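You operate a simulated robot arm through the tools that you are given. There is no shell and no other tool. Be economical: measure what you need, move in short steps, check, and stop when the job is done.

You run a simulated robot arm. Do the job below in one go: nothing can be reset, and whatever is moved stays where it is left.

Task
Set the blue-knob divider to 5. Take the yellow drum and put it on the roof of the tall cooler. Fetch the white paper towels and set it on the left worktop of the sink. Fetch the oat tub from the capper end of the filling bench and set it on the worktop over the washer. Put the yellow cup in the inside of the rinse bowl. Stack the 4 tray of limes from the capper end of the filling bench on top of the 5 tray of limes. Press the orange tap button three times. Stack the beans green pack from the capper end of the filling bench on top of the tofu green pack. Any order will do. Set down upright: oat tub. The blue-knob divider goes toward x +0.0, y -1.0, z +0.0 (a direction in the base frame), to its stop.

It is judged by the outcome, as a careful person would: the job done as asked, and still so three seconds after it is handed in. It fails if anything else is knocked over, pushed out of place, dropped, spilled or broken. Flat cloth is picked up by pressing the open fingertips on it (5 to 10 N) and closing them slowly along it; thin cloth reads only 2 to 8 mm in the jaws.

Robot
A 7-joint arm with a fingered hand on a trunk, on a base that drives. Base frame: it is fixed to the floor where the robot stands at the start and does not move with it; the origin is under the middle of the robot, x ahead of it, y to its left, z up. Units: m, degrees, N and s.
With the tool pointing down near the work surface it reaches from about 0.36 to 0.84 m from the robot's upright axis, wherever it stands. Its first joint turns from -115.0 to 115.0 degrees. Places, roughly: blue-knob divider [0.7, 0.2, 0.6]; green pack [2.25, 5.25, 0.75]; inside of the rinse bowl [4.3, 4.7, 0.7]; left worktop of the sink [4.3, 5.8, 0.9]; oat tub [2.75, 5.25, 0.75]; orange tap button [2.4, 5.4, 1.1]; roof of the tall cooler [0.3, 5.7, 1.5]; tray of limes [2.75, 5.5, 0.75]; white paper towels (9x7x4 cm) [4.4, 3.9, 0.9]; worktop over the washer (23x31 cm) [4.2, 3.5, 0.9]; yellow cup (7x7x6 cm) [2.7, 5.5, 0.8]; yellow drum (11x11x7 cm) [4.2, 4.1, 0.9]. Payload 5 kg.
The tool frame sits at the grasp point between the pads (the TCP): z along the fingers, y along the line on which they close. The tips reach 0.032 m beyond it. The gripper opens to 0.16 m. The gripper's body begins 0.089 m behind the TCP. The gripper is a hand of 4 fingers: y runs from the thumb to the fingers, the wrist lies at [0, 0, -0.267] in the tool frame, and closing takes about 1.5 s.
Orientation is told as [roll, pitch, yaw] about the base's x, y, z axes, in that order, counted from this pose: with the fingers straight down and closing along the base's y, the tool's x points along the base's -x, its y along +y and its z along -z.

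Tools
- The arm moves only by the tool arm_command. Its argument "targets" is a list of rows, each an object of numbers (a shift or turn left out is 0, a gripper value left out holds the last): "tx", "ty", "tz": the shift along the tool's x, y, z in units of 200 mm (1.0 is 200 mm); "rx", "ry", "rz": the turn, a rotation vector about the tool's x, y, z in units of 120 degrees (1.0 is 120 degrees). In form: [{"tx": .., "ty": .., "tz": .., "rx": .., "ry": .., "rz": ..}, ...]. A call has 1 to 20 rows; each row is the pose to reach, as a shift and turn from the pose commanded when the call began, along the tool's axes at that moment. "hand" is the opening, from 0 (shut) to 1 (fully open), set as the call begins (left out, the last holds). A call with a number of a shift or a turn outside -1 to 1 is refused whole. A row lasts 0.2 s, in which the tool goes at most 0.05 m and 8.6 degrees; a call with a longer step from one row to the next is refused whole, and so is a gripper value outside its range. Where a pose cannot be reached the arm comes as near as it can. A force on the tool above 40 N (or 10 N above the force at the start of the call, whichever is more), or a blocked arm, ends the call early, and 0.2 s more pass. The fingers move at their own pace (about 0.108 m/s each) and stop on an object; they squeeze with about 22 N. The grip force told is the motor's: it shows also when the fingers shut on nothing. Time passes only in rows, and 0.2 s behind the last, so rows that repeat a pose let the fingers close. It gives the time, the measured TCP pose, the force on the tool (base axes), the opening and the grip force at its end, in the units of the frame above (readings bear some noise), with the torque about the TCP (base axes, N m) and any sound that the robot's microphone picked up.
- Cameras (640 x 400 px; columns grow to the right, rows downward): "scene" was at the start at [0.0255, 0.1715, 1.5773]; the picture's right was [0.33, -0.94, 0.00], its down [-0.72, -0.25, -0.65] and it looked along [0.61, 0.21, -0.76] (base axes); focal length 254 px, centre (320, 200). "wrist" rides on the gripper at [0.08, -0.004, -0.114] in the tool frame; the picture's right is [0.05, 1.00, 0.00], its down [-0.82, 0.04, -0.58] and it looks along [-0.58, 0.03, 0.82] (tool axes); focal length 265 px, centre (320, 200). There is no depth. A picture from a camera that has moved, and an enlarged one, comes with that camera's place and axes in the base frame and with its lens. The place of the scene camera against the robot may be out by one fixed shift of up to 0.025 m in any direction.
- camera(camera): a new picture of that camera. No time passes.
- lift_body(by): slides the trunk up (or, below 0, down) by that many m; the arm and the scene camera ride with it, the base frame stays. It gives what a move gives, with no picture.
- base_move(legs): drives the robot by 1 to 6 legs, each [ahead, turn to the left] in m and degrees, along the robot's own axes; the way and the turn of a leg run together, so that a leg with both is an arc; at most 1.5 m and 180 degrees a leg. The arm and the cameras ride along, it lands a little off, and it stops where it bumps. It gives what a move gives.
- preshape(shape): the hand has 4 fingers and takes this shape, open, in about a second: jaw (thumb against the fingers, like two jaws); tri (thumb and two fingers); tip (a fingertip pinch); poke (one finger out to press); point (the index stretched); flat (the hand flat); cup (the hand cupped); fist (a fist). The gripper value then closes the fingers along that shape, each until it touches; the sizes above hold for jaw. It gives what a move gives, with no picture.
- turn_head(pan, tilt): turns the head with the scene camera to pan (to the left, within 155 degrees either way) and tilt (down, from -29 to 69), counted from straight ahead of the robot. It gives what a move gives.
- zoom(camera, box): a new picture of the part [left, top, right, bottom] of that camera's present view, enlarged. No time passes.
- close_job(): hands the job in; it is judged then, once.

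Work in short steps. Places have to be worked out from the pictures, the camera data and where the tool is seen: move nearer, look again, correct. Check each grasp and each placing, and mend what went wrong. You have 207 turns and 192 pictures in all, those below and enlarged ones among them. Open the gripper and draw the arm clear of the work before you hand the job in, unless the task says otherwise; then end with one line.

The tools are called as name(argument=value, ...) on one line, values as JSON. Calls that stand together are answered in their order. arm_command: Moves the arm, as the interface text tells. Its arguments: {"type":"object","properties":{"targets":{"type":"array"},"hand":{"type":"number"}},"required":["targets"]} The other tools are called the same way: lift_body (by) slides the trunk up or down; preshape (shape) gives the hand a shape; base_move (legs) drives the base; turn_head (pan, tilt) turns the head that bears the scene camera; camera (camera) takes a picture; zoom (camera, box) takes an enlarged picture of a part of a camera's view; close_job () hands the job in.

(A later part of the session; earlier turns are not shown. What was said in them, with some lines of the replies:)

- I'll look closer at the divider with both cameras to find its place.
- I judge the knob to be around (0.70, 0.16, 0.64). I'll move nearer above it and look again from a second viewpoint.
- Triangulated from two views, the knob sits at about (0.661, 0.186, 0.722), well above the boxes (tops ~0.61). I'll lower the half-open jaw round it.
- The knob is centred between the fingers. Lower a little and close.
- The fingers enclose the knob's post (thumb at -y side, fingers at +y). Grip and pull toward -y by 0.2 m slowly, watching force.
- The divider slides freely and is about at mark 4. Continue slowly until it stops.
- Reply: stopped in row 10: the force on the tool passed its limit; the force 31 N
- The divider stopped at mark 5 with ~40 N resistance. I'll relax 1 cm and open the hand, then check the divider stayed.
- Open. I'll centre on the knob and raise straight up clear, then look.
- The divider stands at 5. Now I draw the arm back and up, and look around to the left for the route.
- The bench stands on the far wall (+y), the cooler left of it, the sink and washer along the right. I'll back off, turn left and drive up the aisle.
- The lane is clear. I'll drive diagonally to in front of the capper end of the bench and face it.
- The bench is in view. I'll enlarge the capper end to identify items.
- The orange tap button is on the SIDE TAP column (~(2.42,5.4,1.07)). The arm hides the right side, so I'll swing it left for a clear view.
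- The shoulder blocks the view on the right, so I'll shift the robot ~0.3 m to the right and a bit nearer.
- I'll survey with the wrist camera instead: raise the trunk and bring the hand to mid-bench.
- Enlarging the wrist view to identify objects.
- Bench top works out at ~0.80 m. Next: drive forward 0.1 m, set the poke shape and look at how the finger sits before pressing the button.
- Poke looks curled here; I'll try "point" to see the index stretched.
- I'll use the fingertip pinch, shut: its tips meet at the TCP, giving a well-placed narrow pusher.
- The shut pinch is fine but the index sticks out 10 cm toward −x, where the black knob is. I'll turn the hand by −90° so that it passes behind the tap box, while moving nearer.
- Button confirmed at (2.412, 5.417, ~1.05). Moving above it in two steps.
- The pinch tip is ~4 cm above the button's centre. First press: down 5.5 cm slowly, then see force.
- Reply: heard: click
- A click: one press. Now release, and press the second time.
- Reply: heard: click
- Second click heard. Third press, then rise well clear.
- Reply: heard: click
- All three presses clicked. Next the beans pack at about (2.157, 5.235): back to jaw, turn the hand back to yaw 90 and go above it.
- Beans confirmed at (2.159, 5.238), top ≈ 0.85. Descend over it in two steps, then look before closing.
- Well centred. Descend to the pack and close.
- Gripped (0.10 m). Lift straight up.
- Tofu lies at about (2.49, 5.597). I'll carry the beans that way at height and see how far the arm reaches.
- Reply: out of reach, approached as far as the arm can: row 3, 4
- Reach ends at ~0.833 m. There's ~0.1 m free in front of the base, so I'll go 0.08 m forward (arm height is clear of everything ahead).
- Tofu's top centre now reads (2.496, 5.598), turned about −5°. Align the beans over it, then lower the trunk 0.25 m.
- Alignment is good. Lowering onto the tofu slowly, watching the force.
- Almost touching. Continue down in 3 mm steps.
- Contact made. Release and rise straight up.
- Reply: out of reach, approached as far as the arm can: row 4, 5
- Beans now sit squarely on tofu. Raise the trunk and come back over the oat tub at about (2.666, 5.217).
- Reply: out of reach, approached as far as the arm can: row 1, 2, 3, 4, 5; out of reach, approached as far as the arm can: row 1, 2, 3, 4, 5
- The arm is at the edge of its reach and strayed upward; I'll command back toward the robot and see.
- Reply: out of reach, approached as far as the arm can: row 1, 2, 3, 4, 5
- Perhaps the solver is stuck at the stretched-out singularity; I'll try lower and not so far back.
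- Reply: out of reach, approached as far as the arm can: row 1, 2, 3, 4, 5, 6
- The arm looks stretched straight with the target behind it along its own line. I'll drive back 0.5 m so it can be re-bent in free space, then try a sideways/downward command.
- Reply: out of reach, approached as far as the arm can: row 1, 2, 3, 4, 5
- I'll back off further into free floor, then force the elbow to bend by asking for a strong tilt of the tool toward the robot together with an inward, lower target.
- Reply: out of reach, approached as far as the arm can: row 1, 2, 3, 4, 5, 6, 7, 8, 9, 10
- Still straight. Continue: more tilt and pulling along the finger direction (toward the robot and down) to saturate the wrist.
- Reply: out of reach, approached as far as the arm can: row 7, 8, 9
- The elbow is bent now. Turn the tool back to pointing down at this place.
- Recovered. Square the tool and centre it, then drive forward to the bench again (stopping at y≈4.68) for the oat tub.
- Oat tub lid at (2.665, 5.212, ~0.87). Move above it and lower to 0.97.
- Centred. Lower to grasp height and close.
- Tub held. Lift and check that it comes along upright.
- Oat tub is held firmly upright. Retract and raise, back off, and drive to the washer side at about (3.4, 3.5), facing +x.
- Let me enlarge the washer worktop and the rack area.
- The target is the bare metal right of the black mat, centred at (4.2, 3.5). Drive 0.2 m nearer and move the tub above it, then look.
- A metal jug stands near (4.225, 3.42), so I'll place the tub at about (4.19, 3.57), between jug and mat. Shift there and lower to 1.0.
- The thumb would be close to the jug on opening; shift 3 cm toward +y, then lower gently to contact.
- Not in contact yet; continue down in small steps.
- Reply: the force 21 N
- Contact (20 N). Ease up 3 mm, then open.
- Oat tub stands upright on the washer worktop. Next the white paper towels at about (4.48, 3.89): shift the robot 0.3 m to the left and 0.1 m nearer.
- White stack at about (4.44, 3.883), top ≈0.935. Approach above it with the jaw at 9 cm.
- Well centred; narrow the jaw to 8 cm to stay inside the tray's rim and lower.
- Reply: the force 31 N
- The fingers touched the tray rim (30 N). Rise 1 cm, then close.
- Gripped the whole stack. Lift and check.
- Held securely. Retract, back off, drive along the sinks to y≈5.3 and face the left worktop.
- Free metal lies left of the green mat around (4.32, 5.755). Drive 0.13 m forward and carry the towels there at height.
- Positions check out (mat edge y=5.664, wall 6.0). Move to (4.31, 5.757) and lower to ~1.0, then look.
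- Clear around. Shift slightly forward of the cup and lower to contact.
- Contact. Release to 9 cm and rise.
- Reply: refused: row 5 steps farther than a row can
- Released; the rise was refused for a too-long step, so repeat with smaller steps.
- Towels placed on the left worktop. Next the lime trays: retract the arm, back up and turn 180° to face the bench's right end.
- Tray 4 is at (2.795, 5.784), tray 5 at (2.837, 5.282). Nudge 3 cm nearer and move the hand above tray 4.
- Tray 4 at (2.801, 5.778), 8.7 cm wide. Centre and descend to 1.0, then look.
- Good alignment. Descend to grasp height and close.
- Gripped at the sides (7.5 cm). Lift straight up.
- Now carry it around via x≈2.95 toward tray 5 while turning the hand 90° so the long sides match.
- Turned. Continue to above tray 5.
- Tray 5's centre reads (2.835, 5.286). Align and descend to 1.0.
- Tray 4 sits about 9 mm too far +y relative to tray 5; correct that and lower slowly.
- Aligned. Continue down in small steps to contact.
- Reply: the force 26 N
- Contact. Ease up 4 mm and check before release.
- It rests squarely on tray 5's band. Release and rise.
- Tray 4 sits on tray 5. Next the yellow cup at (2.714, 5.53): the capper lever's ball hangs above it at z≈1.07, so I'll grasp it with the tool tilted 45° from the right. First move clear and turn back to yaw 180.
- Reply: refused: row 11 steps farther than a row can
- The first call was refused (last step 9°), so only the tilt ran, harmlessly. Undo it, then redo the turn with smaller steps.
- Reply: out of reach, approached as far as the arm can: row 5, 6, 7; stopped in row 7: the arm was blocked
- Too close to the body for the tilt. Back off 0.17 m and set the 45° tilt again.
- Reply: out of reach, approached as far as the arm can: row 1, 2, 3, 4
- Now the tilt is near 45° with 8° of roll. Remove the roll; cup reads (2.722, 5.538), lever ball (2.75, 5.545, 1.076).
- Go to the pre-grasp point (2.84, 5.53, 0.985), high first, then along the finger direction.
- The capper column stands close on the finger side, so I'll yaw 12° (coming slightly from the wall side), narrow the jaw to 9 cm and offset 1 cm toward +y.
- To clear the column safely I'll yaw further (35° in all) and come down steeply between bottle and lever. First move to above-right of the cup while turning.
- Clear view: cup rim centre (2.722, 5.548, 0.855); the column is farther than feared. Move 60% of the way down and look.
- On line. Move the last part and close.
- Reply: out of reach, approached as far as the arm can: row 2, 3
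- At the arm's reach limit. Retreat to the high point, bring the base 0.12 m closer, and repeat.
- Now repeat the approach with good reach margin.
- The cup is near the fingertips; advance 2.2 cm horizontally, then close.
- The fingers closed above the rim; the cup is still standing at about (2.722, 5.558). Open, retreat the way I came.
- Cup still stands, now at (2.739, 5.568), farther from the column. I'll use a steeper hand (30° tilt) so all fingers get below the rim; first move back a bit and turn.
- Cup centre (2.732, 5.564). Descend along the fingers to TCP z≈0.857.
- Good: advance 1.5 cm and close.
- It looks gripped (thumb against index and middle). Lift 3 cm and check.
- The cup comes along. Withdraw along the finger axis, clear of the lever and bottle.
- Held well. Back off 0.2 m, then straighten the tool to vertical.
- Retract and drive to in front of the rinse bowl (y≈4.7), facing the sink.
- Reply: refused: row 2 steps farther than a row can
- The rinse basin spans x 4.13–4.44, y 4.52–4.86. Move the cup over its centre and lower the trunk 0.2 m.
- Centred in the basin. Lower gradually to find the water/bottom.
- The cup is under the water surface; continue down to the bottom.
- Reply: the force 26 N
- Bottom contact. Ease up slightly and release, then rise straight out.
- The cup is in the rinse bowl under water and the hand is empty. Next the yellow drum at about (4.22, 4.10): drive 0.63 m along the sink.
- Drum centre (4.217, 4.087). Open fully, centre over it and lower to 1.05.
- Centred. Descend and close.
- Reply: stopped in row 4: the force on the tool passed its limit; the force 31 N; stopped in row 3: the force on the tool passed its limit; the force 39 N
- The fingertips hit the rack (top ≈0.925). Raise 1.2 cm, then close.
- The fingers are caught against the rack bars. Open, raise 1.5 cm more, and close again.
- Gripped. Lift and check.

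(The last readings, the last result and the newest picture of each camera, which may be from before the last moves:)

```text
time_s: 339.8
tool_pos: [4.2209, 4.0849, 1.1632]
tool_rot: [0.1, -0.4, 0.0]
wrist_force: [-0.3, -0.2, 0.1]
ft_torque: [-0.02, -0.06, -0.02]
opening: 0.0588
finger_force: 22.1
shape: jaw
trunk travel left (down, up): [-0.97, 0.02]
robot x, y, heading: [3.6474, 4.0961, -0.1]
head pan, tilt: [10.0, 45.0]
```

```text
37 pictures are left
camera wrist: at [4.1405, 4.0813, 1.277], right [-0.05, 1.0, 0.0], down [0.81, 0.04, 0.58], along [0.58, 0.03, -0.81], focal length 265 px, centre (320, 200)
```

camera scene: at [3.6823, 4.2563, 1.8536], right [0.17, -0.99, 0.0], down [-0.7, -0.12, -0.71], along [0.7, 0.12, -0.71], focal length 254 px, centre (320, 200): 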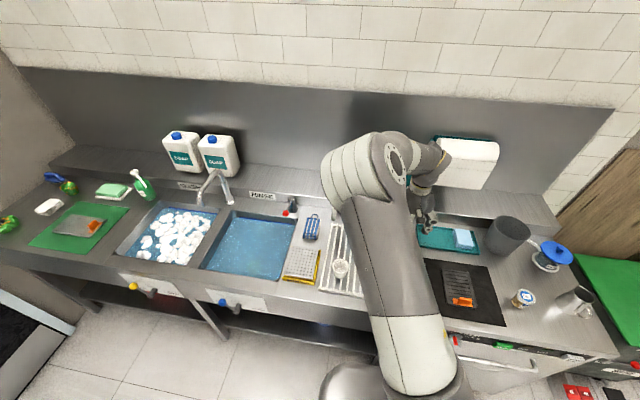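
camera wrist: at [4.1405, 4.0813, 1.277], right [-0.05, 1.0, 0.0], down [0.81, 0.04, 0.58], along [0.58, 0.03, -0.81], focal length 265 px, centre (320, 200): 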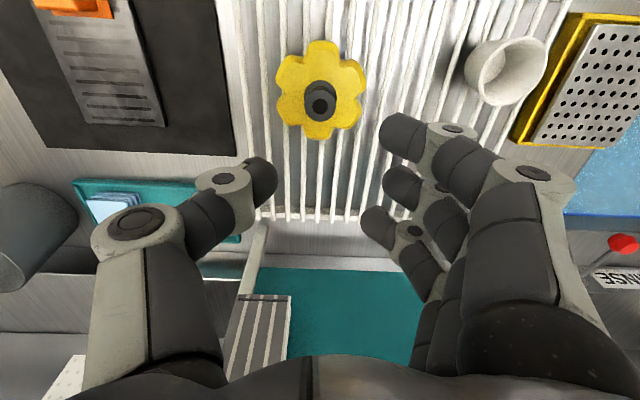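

It slipped off the top edge; the drum is still in place. I'll pre-close to 12.5 cm above, then go lower (TCP 0.968) and close there.

arm_command(targets=[{"tz": 0.05}, {"tz": 0.25}, {"tz": 0.45}, {"tz": 0.65}, {"tz": 0.85}, {"tz": 0.85}], hand=0.8)

arm_command(targets=[{"tz": 0.06}, {"tz": 0.125}, {"tz": 0.125}])

camera(camera="wrist")

```text
time_s: 341.2
tool_pos: [4.22, 4.0833, 0.9918]
tool_rot: [0.0, -0.4, 0.0]
wrist_force: [0.1, -0.1, 0.3]
ft_torque: [0.0, 0.01, 0.0]
opening: 0.1279
finger_force: 0.1
shape: jaw
trunk travel left (down, up): [-0.97, 0.02]
robot x, y, heading: [3.652, 4.0941, -0.2]
head pan, tilt: [10.0, 45.0]
```

```text
time_s: 342.0
tool_pos: [4.2208, 4.0835, 0.9685]
tool_rot: [0.0, -0.4, 0.1]
wrist_force: [0.1, 0.1, 0.1]
ft_torque: [0.01, -0.01, 0.01]
opening: 0.1278
finger_force: 0.0
shape: jaw
trunk travel left (down, up): [-0.97, 0.02]
robot x, y, heading: [3.6513, 4.095, -0.2]
head pan, tilt: [10.0, 45.0]
```

```text
36 pictures are left
camera wrist: at [4.1402, 4.0803, 1.082], right [-0.05, 1.0, 0.0], down [0.81, 0.04, 0.58], along [0.58, 0.03, -0.81], focal length 265 px, centre (320, 200)
```

wrist: 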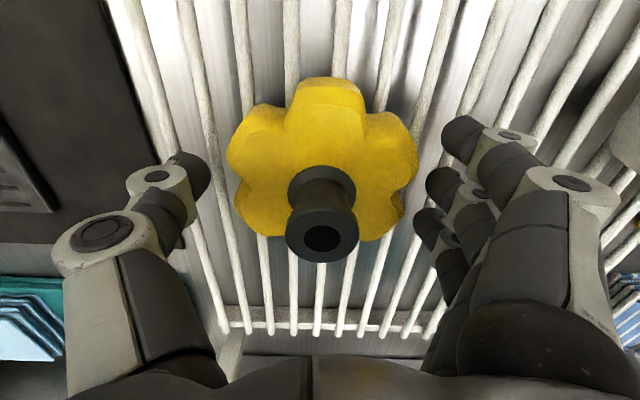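

Drum centre is ~1.4 cm nearer than the TCP; shift, then close.

arm_command(targets=[{"tx": 0.065, "tz": 0.015}, {"tx": 0.065, "tz": 0.015}])

arm_command(targets=[{}, {}, {}, {}, {}], hand=0.1)

camera(camera="wrist")

```text
time_s: 342.6
tool_pos: [4.208, 4.083, 0.9644]
tool_rot: [0.0, -0.4, 0.0]
wrist_force: [-0.1, 0.1, 0.6]
ft_torque: [0.0, 0.0, 0.02]
opening: 0.1276
finger_force: 0.1
shape: jaw
trunk travel left (down, up): [-0.97, 0.02]
robot x, y, heading: [3.6481, 4.0938, -0.3]
head pan, tilt: [10.0, 45.0]
```

```text
time_s: 343.8
tool_pos: [4.2074, 4.0835, 0.9663]
tool_rot: [0.0, -0.3, 0.0]
wrist_force: [0.1, 1.1, -0.5]
ft_torque: [0.06, 0.05, 0.0]
opening: 0.093
finger_force: 21.8
shape: jaw
trunk travel left (down, up): [-0.97, 0.02]
robot x, y, heading: [3.6485, 4.0928, -0.1]
head pan, tilt: [10.0, 45.0]
```

```text
35 pictures are left
camera wrist: at [4.1274, 4.0799, 1.0782], right [-0.05, 1.0, 0.0], down [0.81, 0.04, 0.58], along [0.58, 0.03, -0.81], focal length 265 px, centre (320, 200)
```

wrist: 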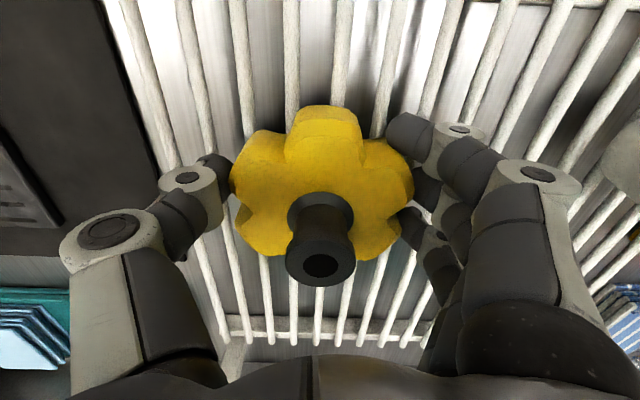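

Good grip around the body (9.3 cm). Lift gently.

arm_command(targets=[{"tz": -0.05}, {"tz": -0.15}, {"tz": -0.3}, {"tz": -0.5}, {"tz": -0.7}, {"tz": -0.9}])

camera(camera="wrist")

```text
time_s: 345.2
tool_pos: [4.2085, 4.0838, 1.1447]
tool_rot: [0.0, -0.4, 0.1]
wrist_force: [0.3, -0.1, -0.5]
ft_torque: [0.0, 0.02, -0.01]
opening: 0.0932
finger_force: 22.0
shape: jaw
trunk travel left (down, up): [-0.97, 0.02]
robot x, y, heading: [3.6492, 4.0978, -0.3]
head pan, tilt: [10.0, 45.0]
```

```text
34 pictures are left
camera wrist: at [4.1267, 4.0798, 1.2596], right [-0.05, 1.0, 0.0], down [0.81, 0.04, 0.58], along [0.58, 0.03, -0.81], focal length 265 px, centre (320, 200)
```

wrist: 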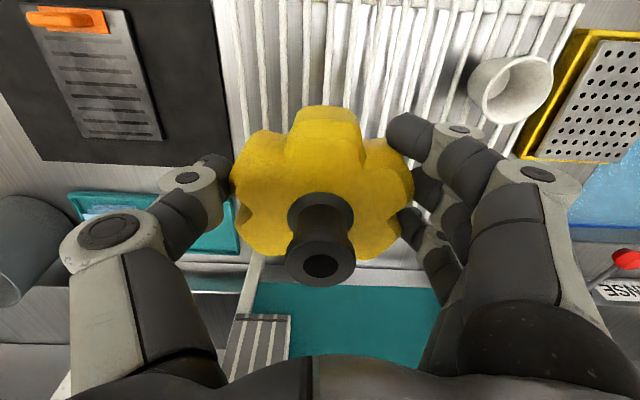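

Lifted fine. Now drive to the tall cooler: back off, turn around and cross the room to about (0.35, 4.5), facing it.

base_move(legs=[[-0.3, 0], [0, 172.5], [1.5, 0], [1.5, 0], [0, -82.5]])

turn_head(pan=0, tilt=20)

camera(camera="scene")

```text
time_s: 372.2
tool_pos: [0.308, 4.7712, 1.1453]
tool_rot: [0.1, -0.4, 95.2]
wrist_force: [0.0, -0.9, -1.8]
ft_torque: [-0.04, 0.02, -0.01]
opening: 0.0925
finger_force: 21.6
shape: jaw
trunk travel left (down, up): [-0.97, 0.02]
robot x, y, heading: [0.3469, 4.2121, 94.8]
head pan, tilt: [10.0, 45.0]
```

```text
time_s: 373.1
tool_pos: [0.3072, 4.7711, 1.1447]
tool_rot: [0.1, -0.5, 95.2]
wrist_force: [0.2, -0.3, -1.7]
ft_torque: [-0.03, -0.04, 0.04]
opening: 0.0925
finger_force: 22.0
shape: jaw
trunk travel left (down, up): [-0.97, 0.02]
robot x, y, heading: [0.346, 4.2174, 95.0]
head pan, tilt: [0.0, 20.0]
```

```text
33 pictures are left
camera scene: at [0.1998, 4.222, 1.8922], right [1.0, 0.09, 0.0], down [0.03, -0.34, -0.94], along [-0.08, 0.94, -0.34], focal length 254 px, centre (320, 200)
```

scene: 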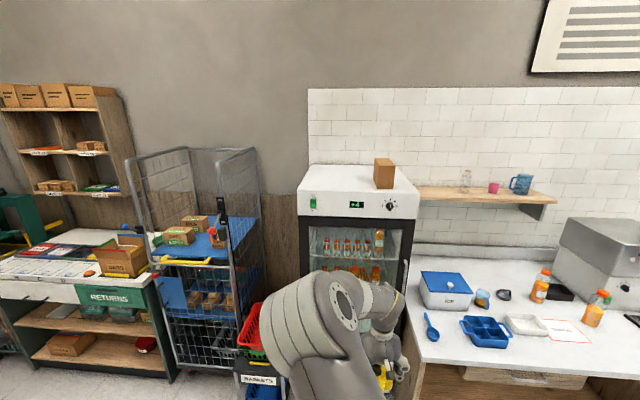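

The cooler's roof spans about x −0.02…0.57, y 5.42…6.0, with a brown box at the right; I'll place the drum near (0.18, 5.6). Raise the arm first.

arm_command(targets=[{"tz": -0.2}, {"tz": -0.4}, {"tz": -0.6}, {"tz": -0.8}, {"tz": -1.0}])

lift_body(by=0.02)

arm_command(targets=[{"tz": -0.2}, {"tz": -0.4}, {"tz": -0.6}, {"tz": -0.8}, {"tz": -1.0}])

arm_command(targets=[{"tz": -0.15}, {"tz": -0.3}, {"tz": -0.4}])

camera(camera="wrist")

```text
time_s: 374.2
tool_pos: [0.3073, 4.7696, 1.3496]
tool_rot: [0.0, -0.3, 95.1]
wrist_force: [-0.6, -0.3, -0.6]
ft_torque: [-0.01, 0.02, -0.01]
opening: 0.0928
finger_force: 22.0
shape: jaw
trunk travel left (down, up): [-0.97, 0.02]
robot x, y, heading: [0.3521, 4.2176, 95.0]
head pan, tilt: [0.0, 20.0]
```

```text
time_s: 374.9
tool_pos: [0.3068, 4.7711, 1.3689]
tool_rot: [0.0, -0.3, 95.2]
wrist_force: [0.5, -0.1, -1.6]
ft_torque: [-0.02, 0.0, 0.0]
opening: 0.0926
finger_force: 21.7
shape: jaw
trunk travel left (down, up): [-0.99, 0.0]
robot x, y, heading: [0.3452, 4.2121, 95.1]
head pan, tilt: [0.0, 20.0]
```

```text
time_s: 376.1
tool_pos: [0.309, 4.7669, 1.5667]
tool_rot: [0.0, -0.4, 95.3]
wrist_force: [-0.3, -0.9, -2.0]
ft_torque: [-0.01, 0.02, -0.01]
opening: 0.0926
finger_force: 21.6
shape: jaw
trunk travel left (down, up): [-0.99, 0.0]
robot x, y, heading: [0.3484, 4.2145, 94.9]
head pan, tilt: [0.0, 20.0]
```

```text
time_s: 376.9
tool_pos: [0.3089, 4.7681, 1.6474]
tool_rot: [0.0, -0.5, 95.2]
wrist_force: [-0.2, -0.2, -0.7]
ft_torque: [0.0, 0.04, 0.0]
opening: 0.0925
finger_force: 22.2
shape: jaw
trunk travel left (down, up): [-0.99, 0.0]
robot x, y, heading: [0.346, 4.2154, 94.8]
head pan, tilt: [0.0, 20.0]
```

```text
32 pictures are left
camera wrist: at [0.3203, 4.6878, 1.7615], right [-0.99, -0.14, 0.0], down [-0.12, 0.8, 0.58], along [-0.08, 0.58, -0.81], focal length 265 px, centre (320, 200)
```

wrist: 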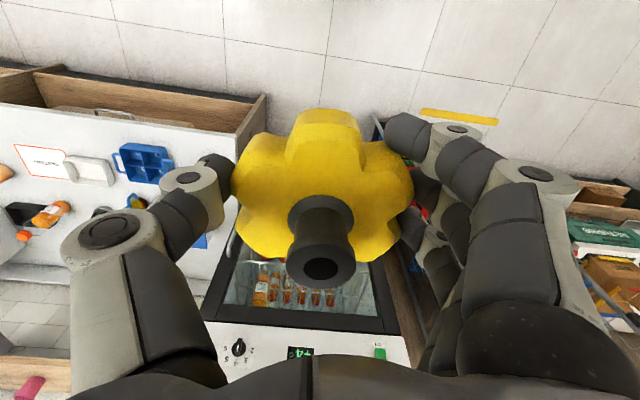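

At z=1.647. Drive forward 0.5 m and look at the roof.

base_move(legs=[[0.5, 0]])

camera(camera="wrist")

camera(camera="scene")

```text
time_s: 379.9
tool_pos: [0.2661, 5.2666, 1.6477]
tool_rot: [0.0, -0.3, 95.0]
wrist_force: [0.4, 0.2, -1.5]
ft_torque: [-0.02, -0.02, -0.02]
opening: 0.0922
finger_force: 22.2
shape: jaw
trunk travel left (down, up): [-0.99, 0.0]
robot x, y, heading: [0.3013, 4.7119, 94.9]
head pan, tilt: [0.0, 20.0]
```

```text
31 pictures are left
camera wrist: at [0.2785, 5.1865, 1.761], right [-0.99, -0.14, 0.0], down [-0.11, 0.81, 0.58], along [-0.08, 0.58, -0.81], focal length 265 px, centre (320, 200)
```

wrist: 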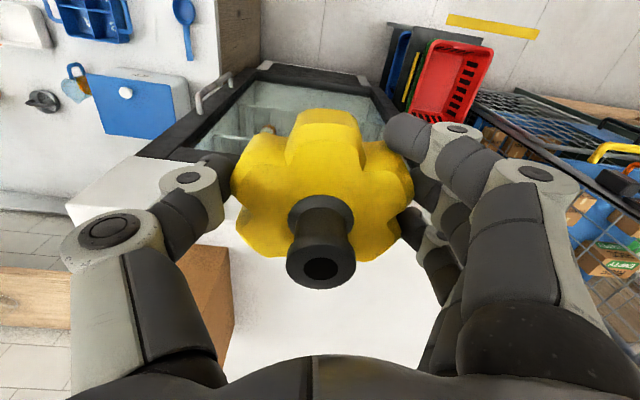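

```text
30 pictures are left
camera scene: at [0.1572, 4.721, 1.9123], right [1.0, 0.08, 0.0], down [0.03, -0.34, -0.94], along [-0.08, 0.94, -0.34], focal length 254 px, centre (320, 200)
```

scene: 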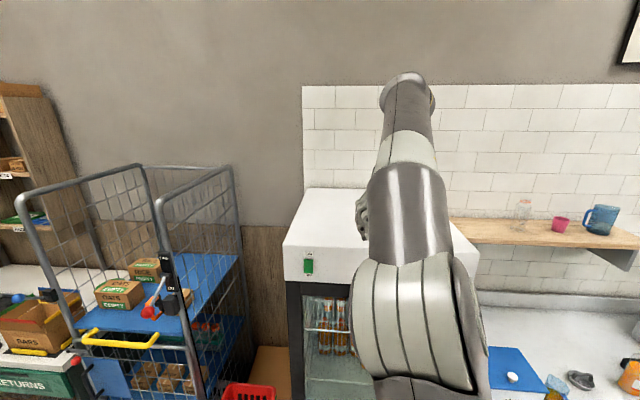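

Move the hand 8 cm to −x (away from the box) and drive the last 0.25 m.

arm_command(targets=[{"ty": 0.2}, {"ty": 0.4}])

base_move(legs=[[0.25, 0]])

camera(camera="wrist")

```text
time_s: 380.5
tool_pos: [0.1867, 5.2572, 1.648]
tool_rot: [-0.1, -0.3, 95.0]
wrist_force: [-0.3, -0.2, -1.2]
ft_torque: [-0.05, -0.03, 0.0]
opening: 0.0925
finger_force: 22.2
shape: jaw
trunk travel left (down, up): [-0.99, 0.0]
robot x, y, heading: [0.3053, 4.7061, 94.8]
head pan, tilt: [0.0, 20.0]
```

```text
time_s: 382.3
tool_pos: [0.1683, 5.5066, 1.6486]
tool_rot: [0.0, -0.3, 95.0]
wrist_force: [0.0, 0.7, -0.6]
ft_torque: [-0.05, -0.03, -0.04]
opening: 0.0924
finger_force: 22.3
shape: jaw
trunk travel left (down, up): [-0.99, 0.0]
robot x, y, heading: [0.2861, 4.9571, 94.6]
head pan, tilt: [0.0, 20.0]
```

```text
29 pictures are left
camera wrist: at [0.1785, 5.4264, 1.7621], right [-0.99, -0.14, 0.0], down [-0.11, 0.81, 0.58], along [-0.08, 0.58, -0.81], focal length 265 px, centre (320, 200)
```

wrist: 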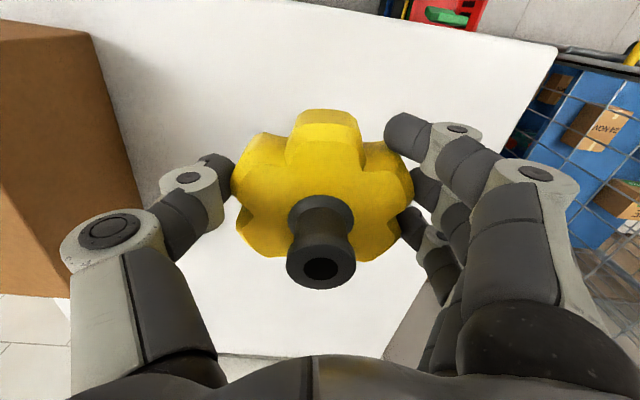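

The roof is clear here (front edge y=5.425, left edge x=−0.04). Lower to 1.56 and go 9 cm inward.

arm_command(targets=[{"tz": 0.2}, {"tz": 0.42}, {"tz": 0.42, "tx": -0.2}, {"tz": 0.42, "tx": -0.4}])

arm_command(targets=[{"tz": 0.05}, {"tz": 0.1}, {"tz": 0.125}, {"tz": 0.145}])

camera(camera="wrist")

```text
time_s: 383.3
tool_pos: [0.1616, 5.5875, 1.5649]
tool_rot: [0.0, -0.3, 94.9]
wrist_force: [0.2, 0.4, -1.8]
ft_torque: [-0.06, -0.03, 0.01]
opening: 0.0926
finger_force: 21.8
shape: jaw
trunk travel left (down, up): [-0.99, 0.0]
robot x, y, heading: [0.282, 4.9586, 94.7]
head pan, tilt: [0.0, 20.0]
```

```text
time_s: 384.3
tool_pos: [0.1617, 5.5849, 1.5374]
tool_rot: [0.0, -0.4, 94.8]
wrist_force: [0.2, 0.3, -0.8]
ft_torque: [-0.01, 0.01, 0.02]
opening: 0.0923
finger_force: 21.4
shape: jaw
trunk travel left (down, up): [-0.99, 0.0]
robot x, y, heading: [0.2842, 4.9577, 94.7]
head pan, tilt: [0.0, 20.0]
```

```text
28 pictures are left
camera wrist: at [0.1727, 5.5052, 1.65], right [-0.99, -0.14, 0.0], down [-0.11, 0.8, 0.58], along [-0.08, 0.58, -0.81], focal length 265 px, centre (320, 200)
```

wrist: 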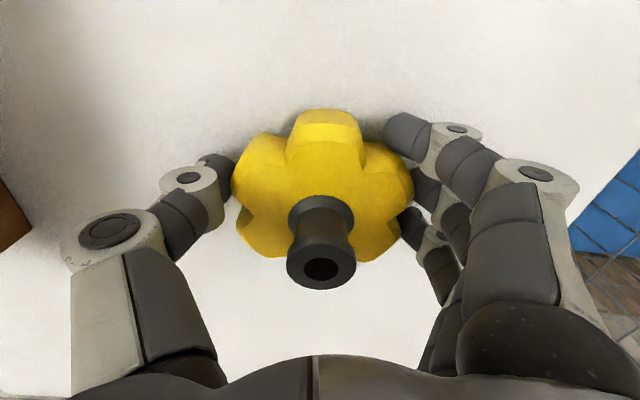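

Shadows show it is close to the surface. Continue down in small steps.

arm_command(targets=[{"tz": 0.02}, {"tz": 0.04}, {"tz": 0.06}, {"tz": 0.08}])

```text
time_s: 385.0
tool_pos: [0.1617, 5.5844, 1.534]
tool_rot: [0.1, -1.1, 94.9]
wrist_force: [0.1, -1.1, 16.7]
ft_torque: [-0.2, 0.24, -0.01]
opening: 0.0925
finger_force: 21.9
shape: jaw
trunk travel left (down, up): [-0.99, 0.0]
robot x, y, heading: [0.282, 4.9586, 94.7]
head pan, tilt: [0.0, 20.0]
stopped in row 3: the force on the tool passed its limit (the readings are from after the stop); the commanded pose is now the measured one
```

Contact. Release and rise.

arm_command(targets=[{"tz": -0.005}, {"tz": -0.005}, {"tz": -0.005}, {"tz": -0.005}], hand=0.85)

arm_command(targets=[{"tz": -0.1}, {"tz": -0.25}, {"tz": -0.4}])

camera(camera="wrist")

```text
time_s: 386.0
tool_pos: [0.1644, 5.5854, 1.5337]
tool_rot: [0.2, -1.0, 94.7]
wrist_force: [10.3, 4.2, 29.8]
ft_torque: [-1.07, 1.68, 0.16]
opening: 0.1327
finger_force: 0.0
shape: jaw
trunk travel left (down, up): [-0.99, 0.0]
robot x, y, heading: [0.2854, 4.9584, 94.8]
head pan, tilt: [0.0, 20.0]
```

```text
time_s: 386.8
tool_pos: [0.161, 5.5852, 1.6109]
tool_rot: [0.1, -0.9, 94.9]
wrist_force: [0.0, -0.2, 0.6]
ft_torque: [-0.04, 0.01, -0.02]
opening: 0.1359
finger_force: 0.0
shape: jaw
trunk travel left (down, up): [-0.99, 0.0]
robot x, y, heading: [0.2807, 4.9582, 94.9]
head pan, tilt: [0.0, 20.0]
```

```text
27 pictures are left
camera wrist: at [0.1727, 5.5046, 1.7238], right [-0.99, -0.14, 0.0], down [-0.11, 0.8, 0.59], along [-0.08, 0.58, -0.81], focal length 265 px, centre (320, 200)
```

wrist: 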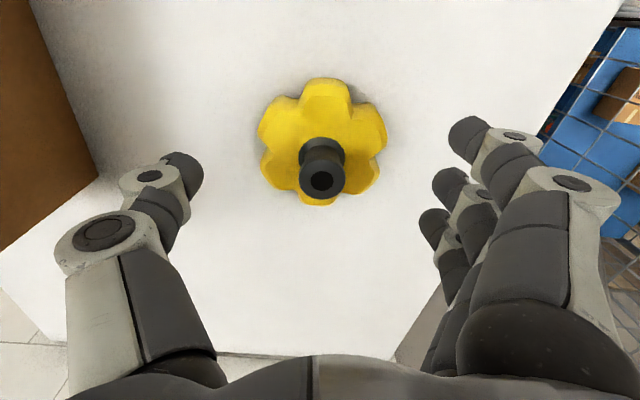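

The drum sits on the roof. Rise a bit more, drive back, and look over the final state.

arm_command(targets=[{"tz": -0.15}, {"tz": -0.25}])

base_move(legs=[[-0.6, 0]])

zoom(camera="scene", box=[260, 120, 440, 240])

turn_head(pan=-65, tilt=20)

camera(camera="scene")

```text
time_s: 387.4
tool_pos: [0.1607, 5.5837, 1.6324]
tool_rot: [-0.1, -1.0, 95.0]
wrist_force: [0.0, -1.1, -0.5]
ft_torque: [0.0, 0.0, 0.0]
opening: 0.1359
finger_force: 0.1
shape: jaw
out of reach, approached as far as the arm can: row 1, 2
trunk travel left (down, up): [-0.99, 0.0]
robot x, y, heading: [0.2787, 4.9583, 94.8]
head pan, tilt: [0.0, 20.0]
```

```text
time_s: 390.8
tool_pos: [0.2148, 4.9871, 1.6324]
tool_rot: [0.2, -1.0, 94.3]
wrist_force: [0.7, -0.4, -0.3]
ft_torque: [0.01, -0.02, -0.04]
opening: 0.1359
finger_force: 0.0
shape: jaw
trunk travel left (down, up): [-0.99, 0.0]
robot x, y, heading: [0.3261, 4.36, 94.2]
head pan, tilt: [0.0, 20.0]
```

```text
3.33 times, centred on (350, 180) of scene
camera zoom: at [0.183, 4.3698, 1.9123], right [1.0, 0.07, 0.0], down [0.02, -0.34, -0.94], along [-0.07, 0.94, -0.34], focal length 848 px, centre (220, 267)
```

zoom: 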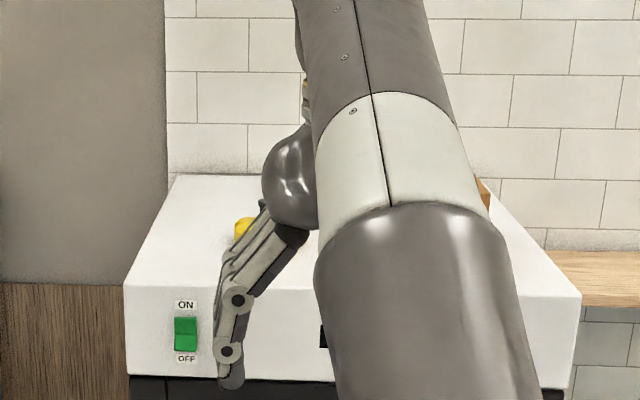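

```text
time_s: 392.2
tool_pos: [0.2144, 4.9862, 1.6317]
tool_rot: [0.2, -1.0, 94.3]
wrist_force: [0.2, 0.3, 0.0]
ft_torque: [0.02, 0.01, 0.02]
opening: 0.1358
finger_force: 0.0
shape: jaw
trunk travel left (down, up): [-0.99, 0.0]
robot x, y, heading: [0.3302, 4.3559, 94.1]
head pan, tilt: [-65.0, 20.0]
```

```text
25 pictures are left
camera scene: at [0.2709, 4.3228, 1.9123], right [0.49, -0.87, 0.0], down [-0.3, -0.17, -0.94], along [0.82, 0.46, -0.34], focal length 254 px, centre (320, 200)
```

scene: 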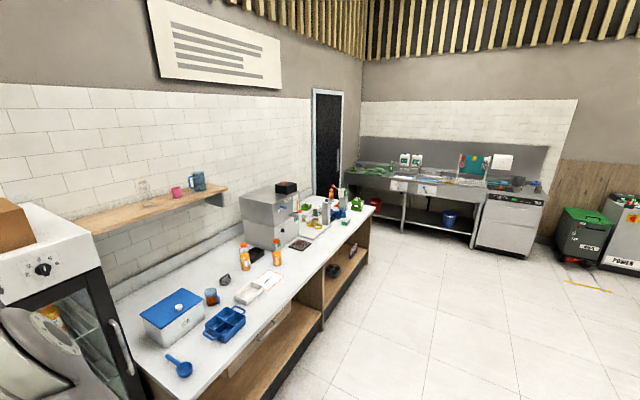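

The drum is fine on the roof. I'll bring the arm in, and drive over to check the lime stack and the bench from close by.

arm_command(targets=[{"tz": 0.2}, {"tz": 0.4}, {"tz": 0.6, "tx": 0.1}, {"tz": 0.8, "tx": 0.2}, {"tz": 1.0, "tx": 0.3}])

arm_command(targets=[{"tz": 0.2, "tx": 0.1}, {"tz": 0.4, "tx": 0.2}, {"tz": 0.6, "tx": 0.3}, {"tz": 0.8, "tx": 0.4}])

base_move(legs=[[0, -90], [1.5, 0], [0.9, 0]])

turn_head(pan=80, tilt=45)

camera(camera="scene")

```text
time_s: 393.4
tool_pos: [0.2187, 4.9295, 1.4303]
tool_rot: [0.1, -1.2, 94.3]
wrist_force: [1.0, 0.2, 0.0]
ft_torque: [0.06, 0.02, -0.03]
opening: 0.1357
finger_force: 0.1
shape: jaw
trunk travel left (down, up): [-0.99, 0.0]
robot x, y, heading: [0.332, 4.3603, 94.3]
head pan, tilt: [-65.0, 20.0]
```

```text
time_s: 394.4
tool_pos: [0.2225, 4.8537, 1.2711]
tool_rot: [0.1, -1.0, 94.1]
wrist_force: [0.4, 0.7, 0.4]
ft_torque: [0.01, -0.03, 0.02]
opening: 0.1358
finger_force: 0.0
shape: jaw
trunk travel left (down, up): [-0.99, 0.0]
robot x, y, heading: [0.3297, 4.3643, 93.9]
head pan, tilt: [-65.0, 20.0]
```

```text
time_s: 409.9
tool_pos: [3.211, 4.7253, 1.2708]
tool_rot: [0.1, -1.0, 6.3]
wrist_force: [0.1, 0.0, -1.0]
ft_torque: [-0.02, 0.01, -0.03]
opening: 0.1359
finger_force: 0.2
shape: jaw
trunk travel left (down, up): [-0.99, 0.0]
robot x, y, heading: [2.7224, 4.6008, 6.2]
head pan, tilt: [-65.0, 20.0]
```

```text
time_s: 412.2
tool_pos: [3.2109, 4.727, 1.2715]
tool_rot: [0.0, -0.9, 6.2]
wrist_force: [0.7, 0.9, 0.5]
ft_torque: [-0.01, 0.03, 0.0]
opening: 0.1361
finger_force: 0.0
shape: jaw
trunk travel left (down, up): [-0.99, 0.0]
robot x, y, heading: [2.7174, 4.6038, 6.0]
head pan, tilt: [80.0, 45.0]
```

```text
24 pictures are left
camera scene: at [2.6615, 4.8215, 1.8736], right [1.0, -0.07, 0.0], down [-0.05, -0.71, -0.71], along [0.05, 0.71, -0.71], focal length 254 px, centre (320, 200)
```

scene: 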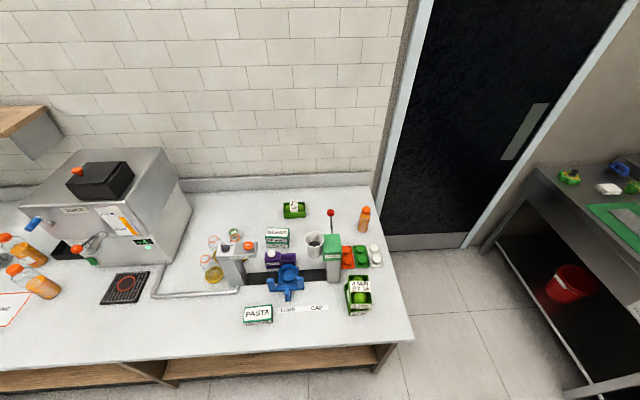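

zoom(camera="scene", box=[310, 200, 410, 330])

zoom(camera="scene", box=[190, 190, 330, 330])

```text
3.08 times, centred on (360, 265) of scene
camera zoom: at [2.6615, 4.8215, 1.8736], right [1.0, -0.07, 0.0], down [-0.05, -0.71, -0.71], along [0.05, 0.71, -0.71], focal length 782 px, centre (197, 0)
```

zoom: 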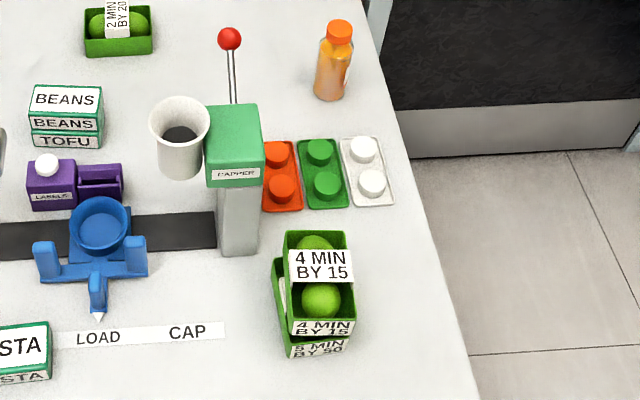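

```text
2.86 times, centred on (260, 260) of scene
camera zoom: at [2.6615, 4.8215, 1.8736], right [1.0, -0.07, 0.0], down [-0.05, -0.71, -0.71], along [0.05, 0.71, -0.71], focal length 727 px, centre (491, 29)
```

zoom: 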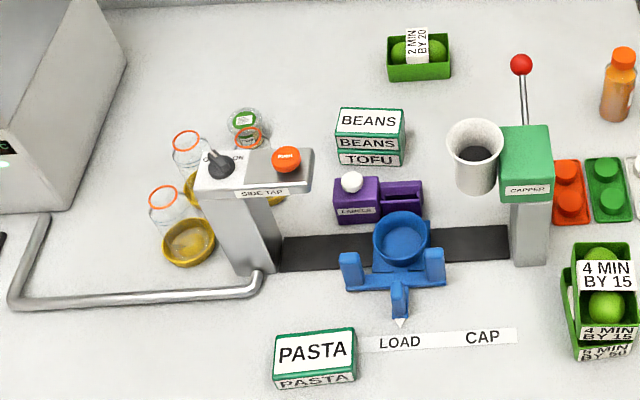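

The stacks hold: beans on tofu, tray 4 on tray 5, and the bottle, lever and other trays are undisturbed. The hand is open and the arm stands clear over free floor, so I hand the job in.

close_job()

```text
The job is handed in.
```

I handed the job in with all eight parts done; the final look over the bench showed both stacks still in place. Tray 4 sits on tray 5 about 1 cm off-centre and turned roughly 10°. I released the yellow cup on the bottom of the rinse bowl, but the water was too cloudy to see it afterwards.
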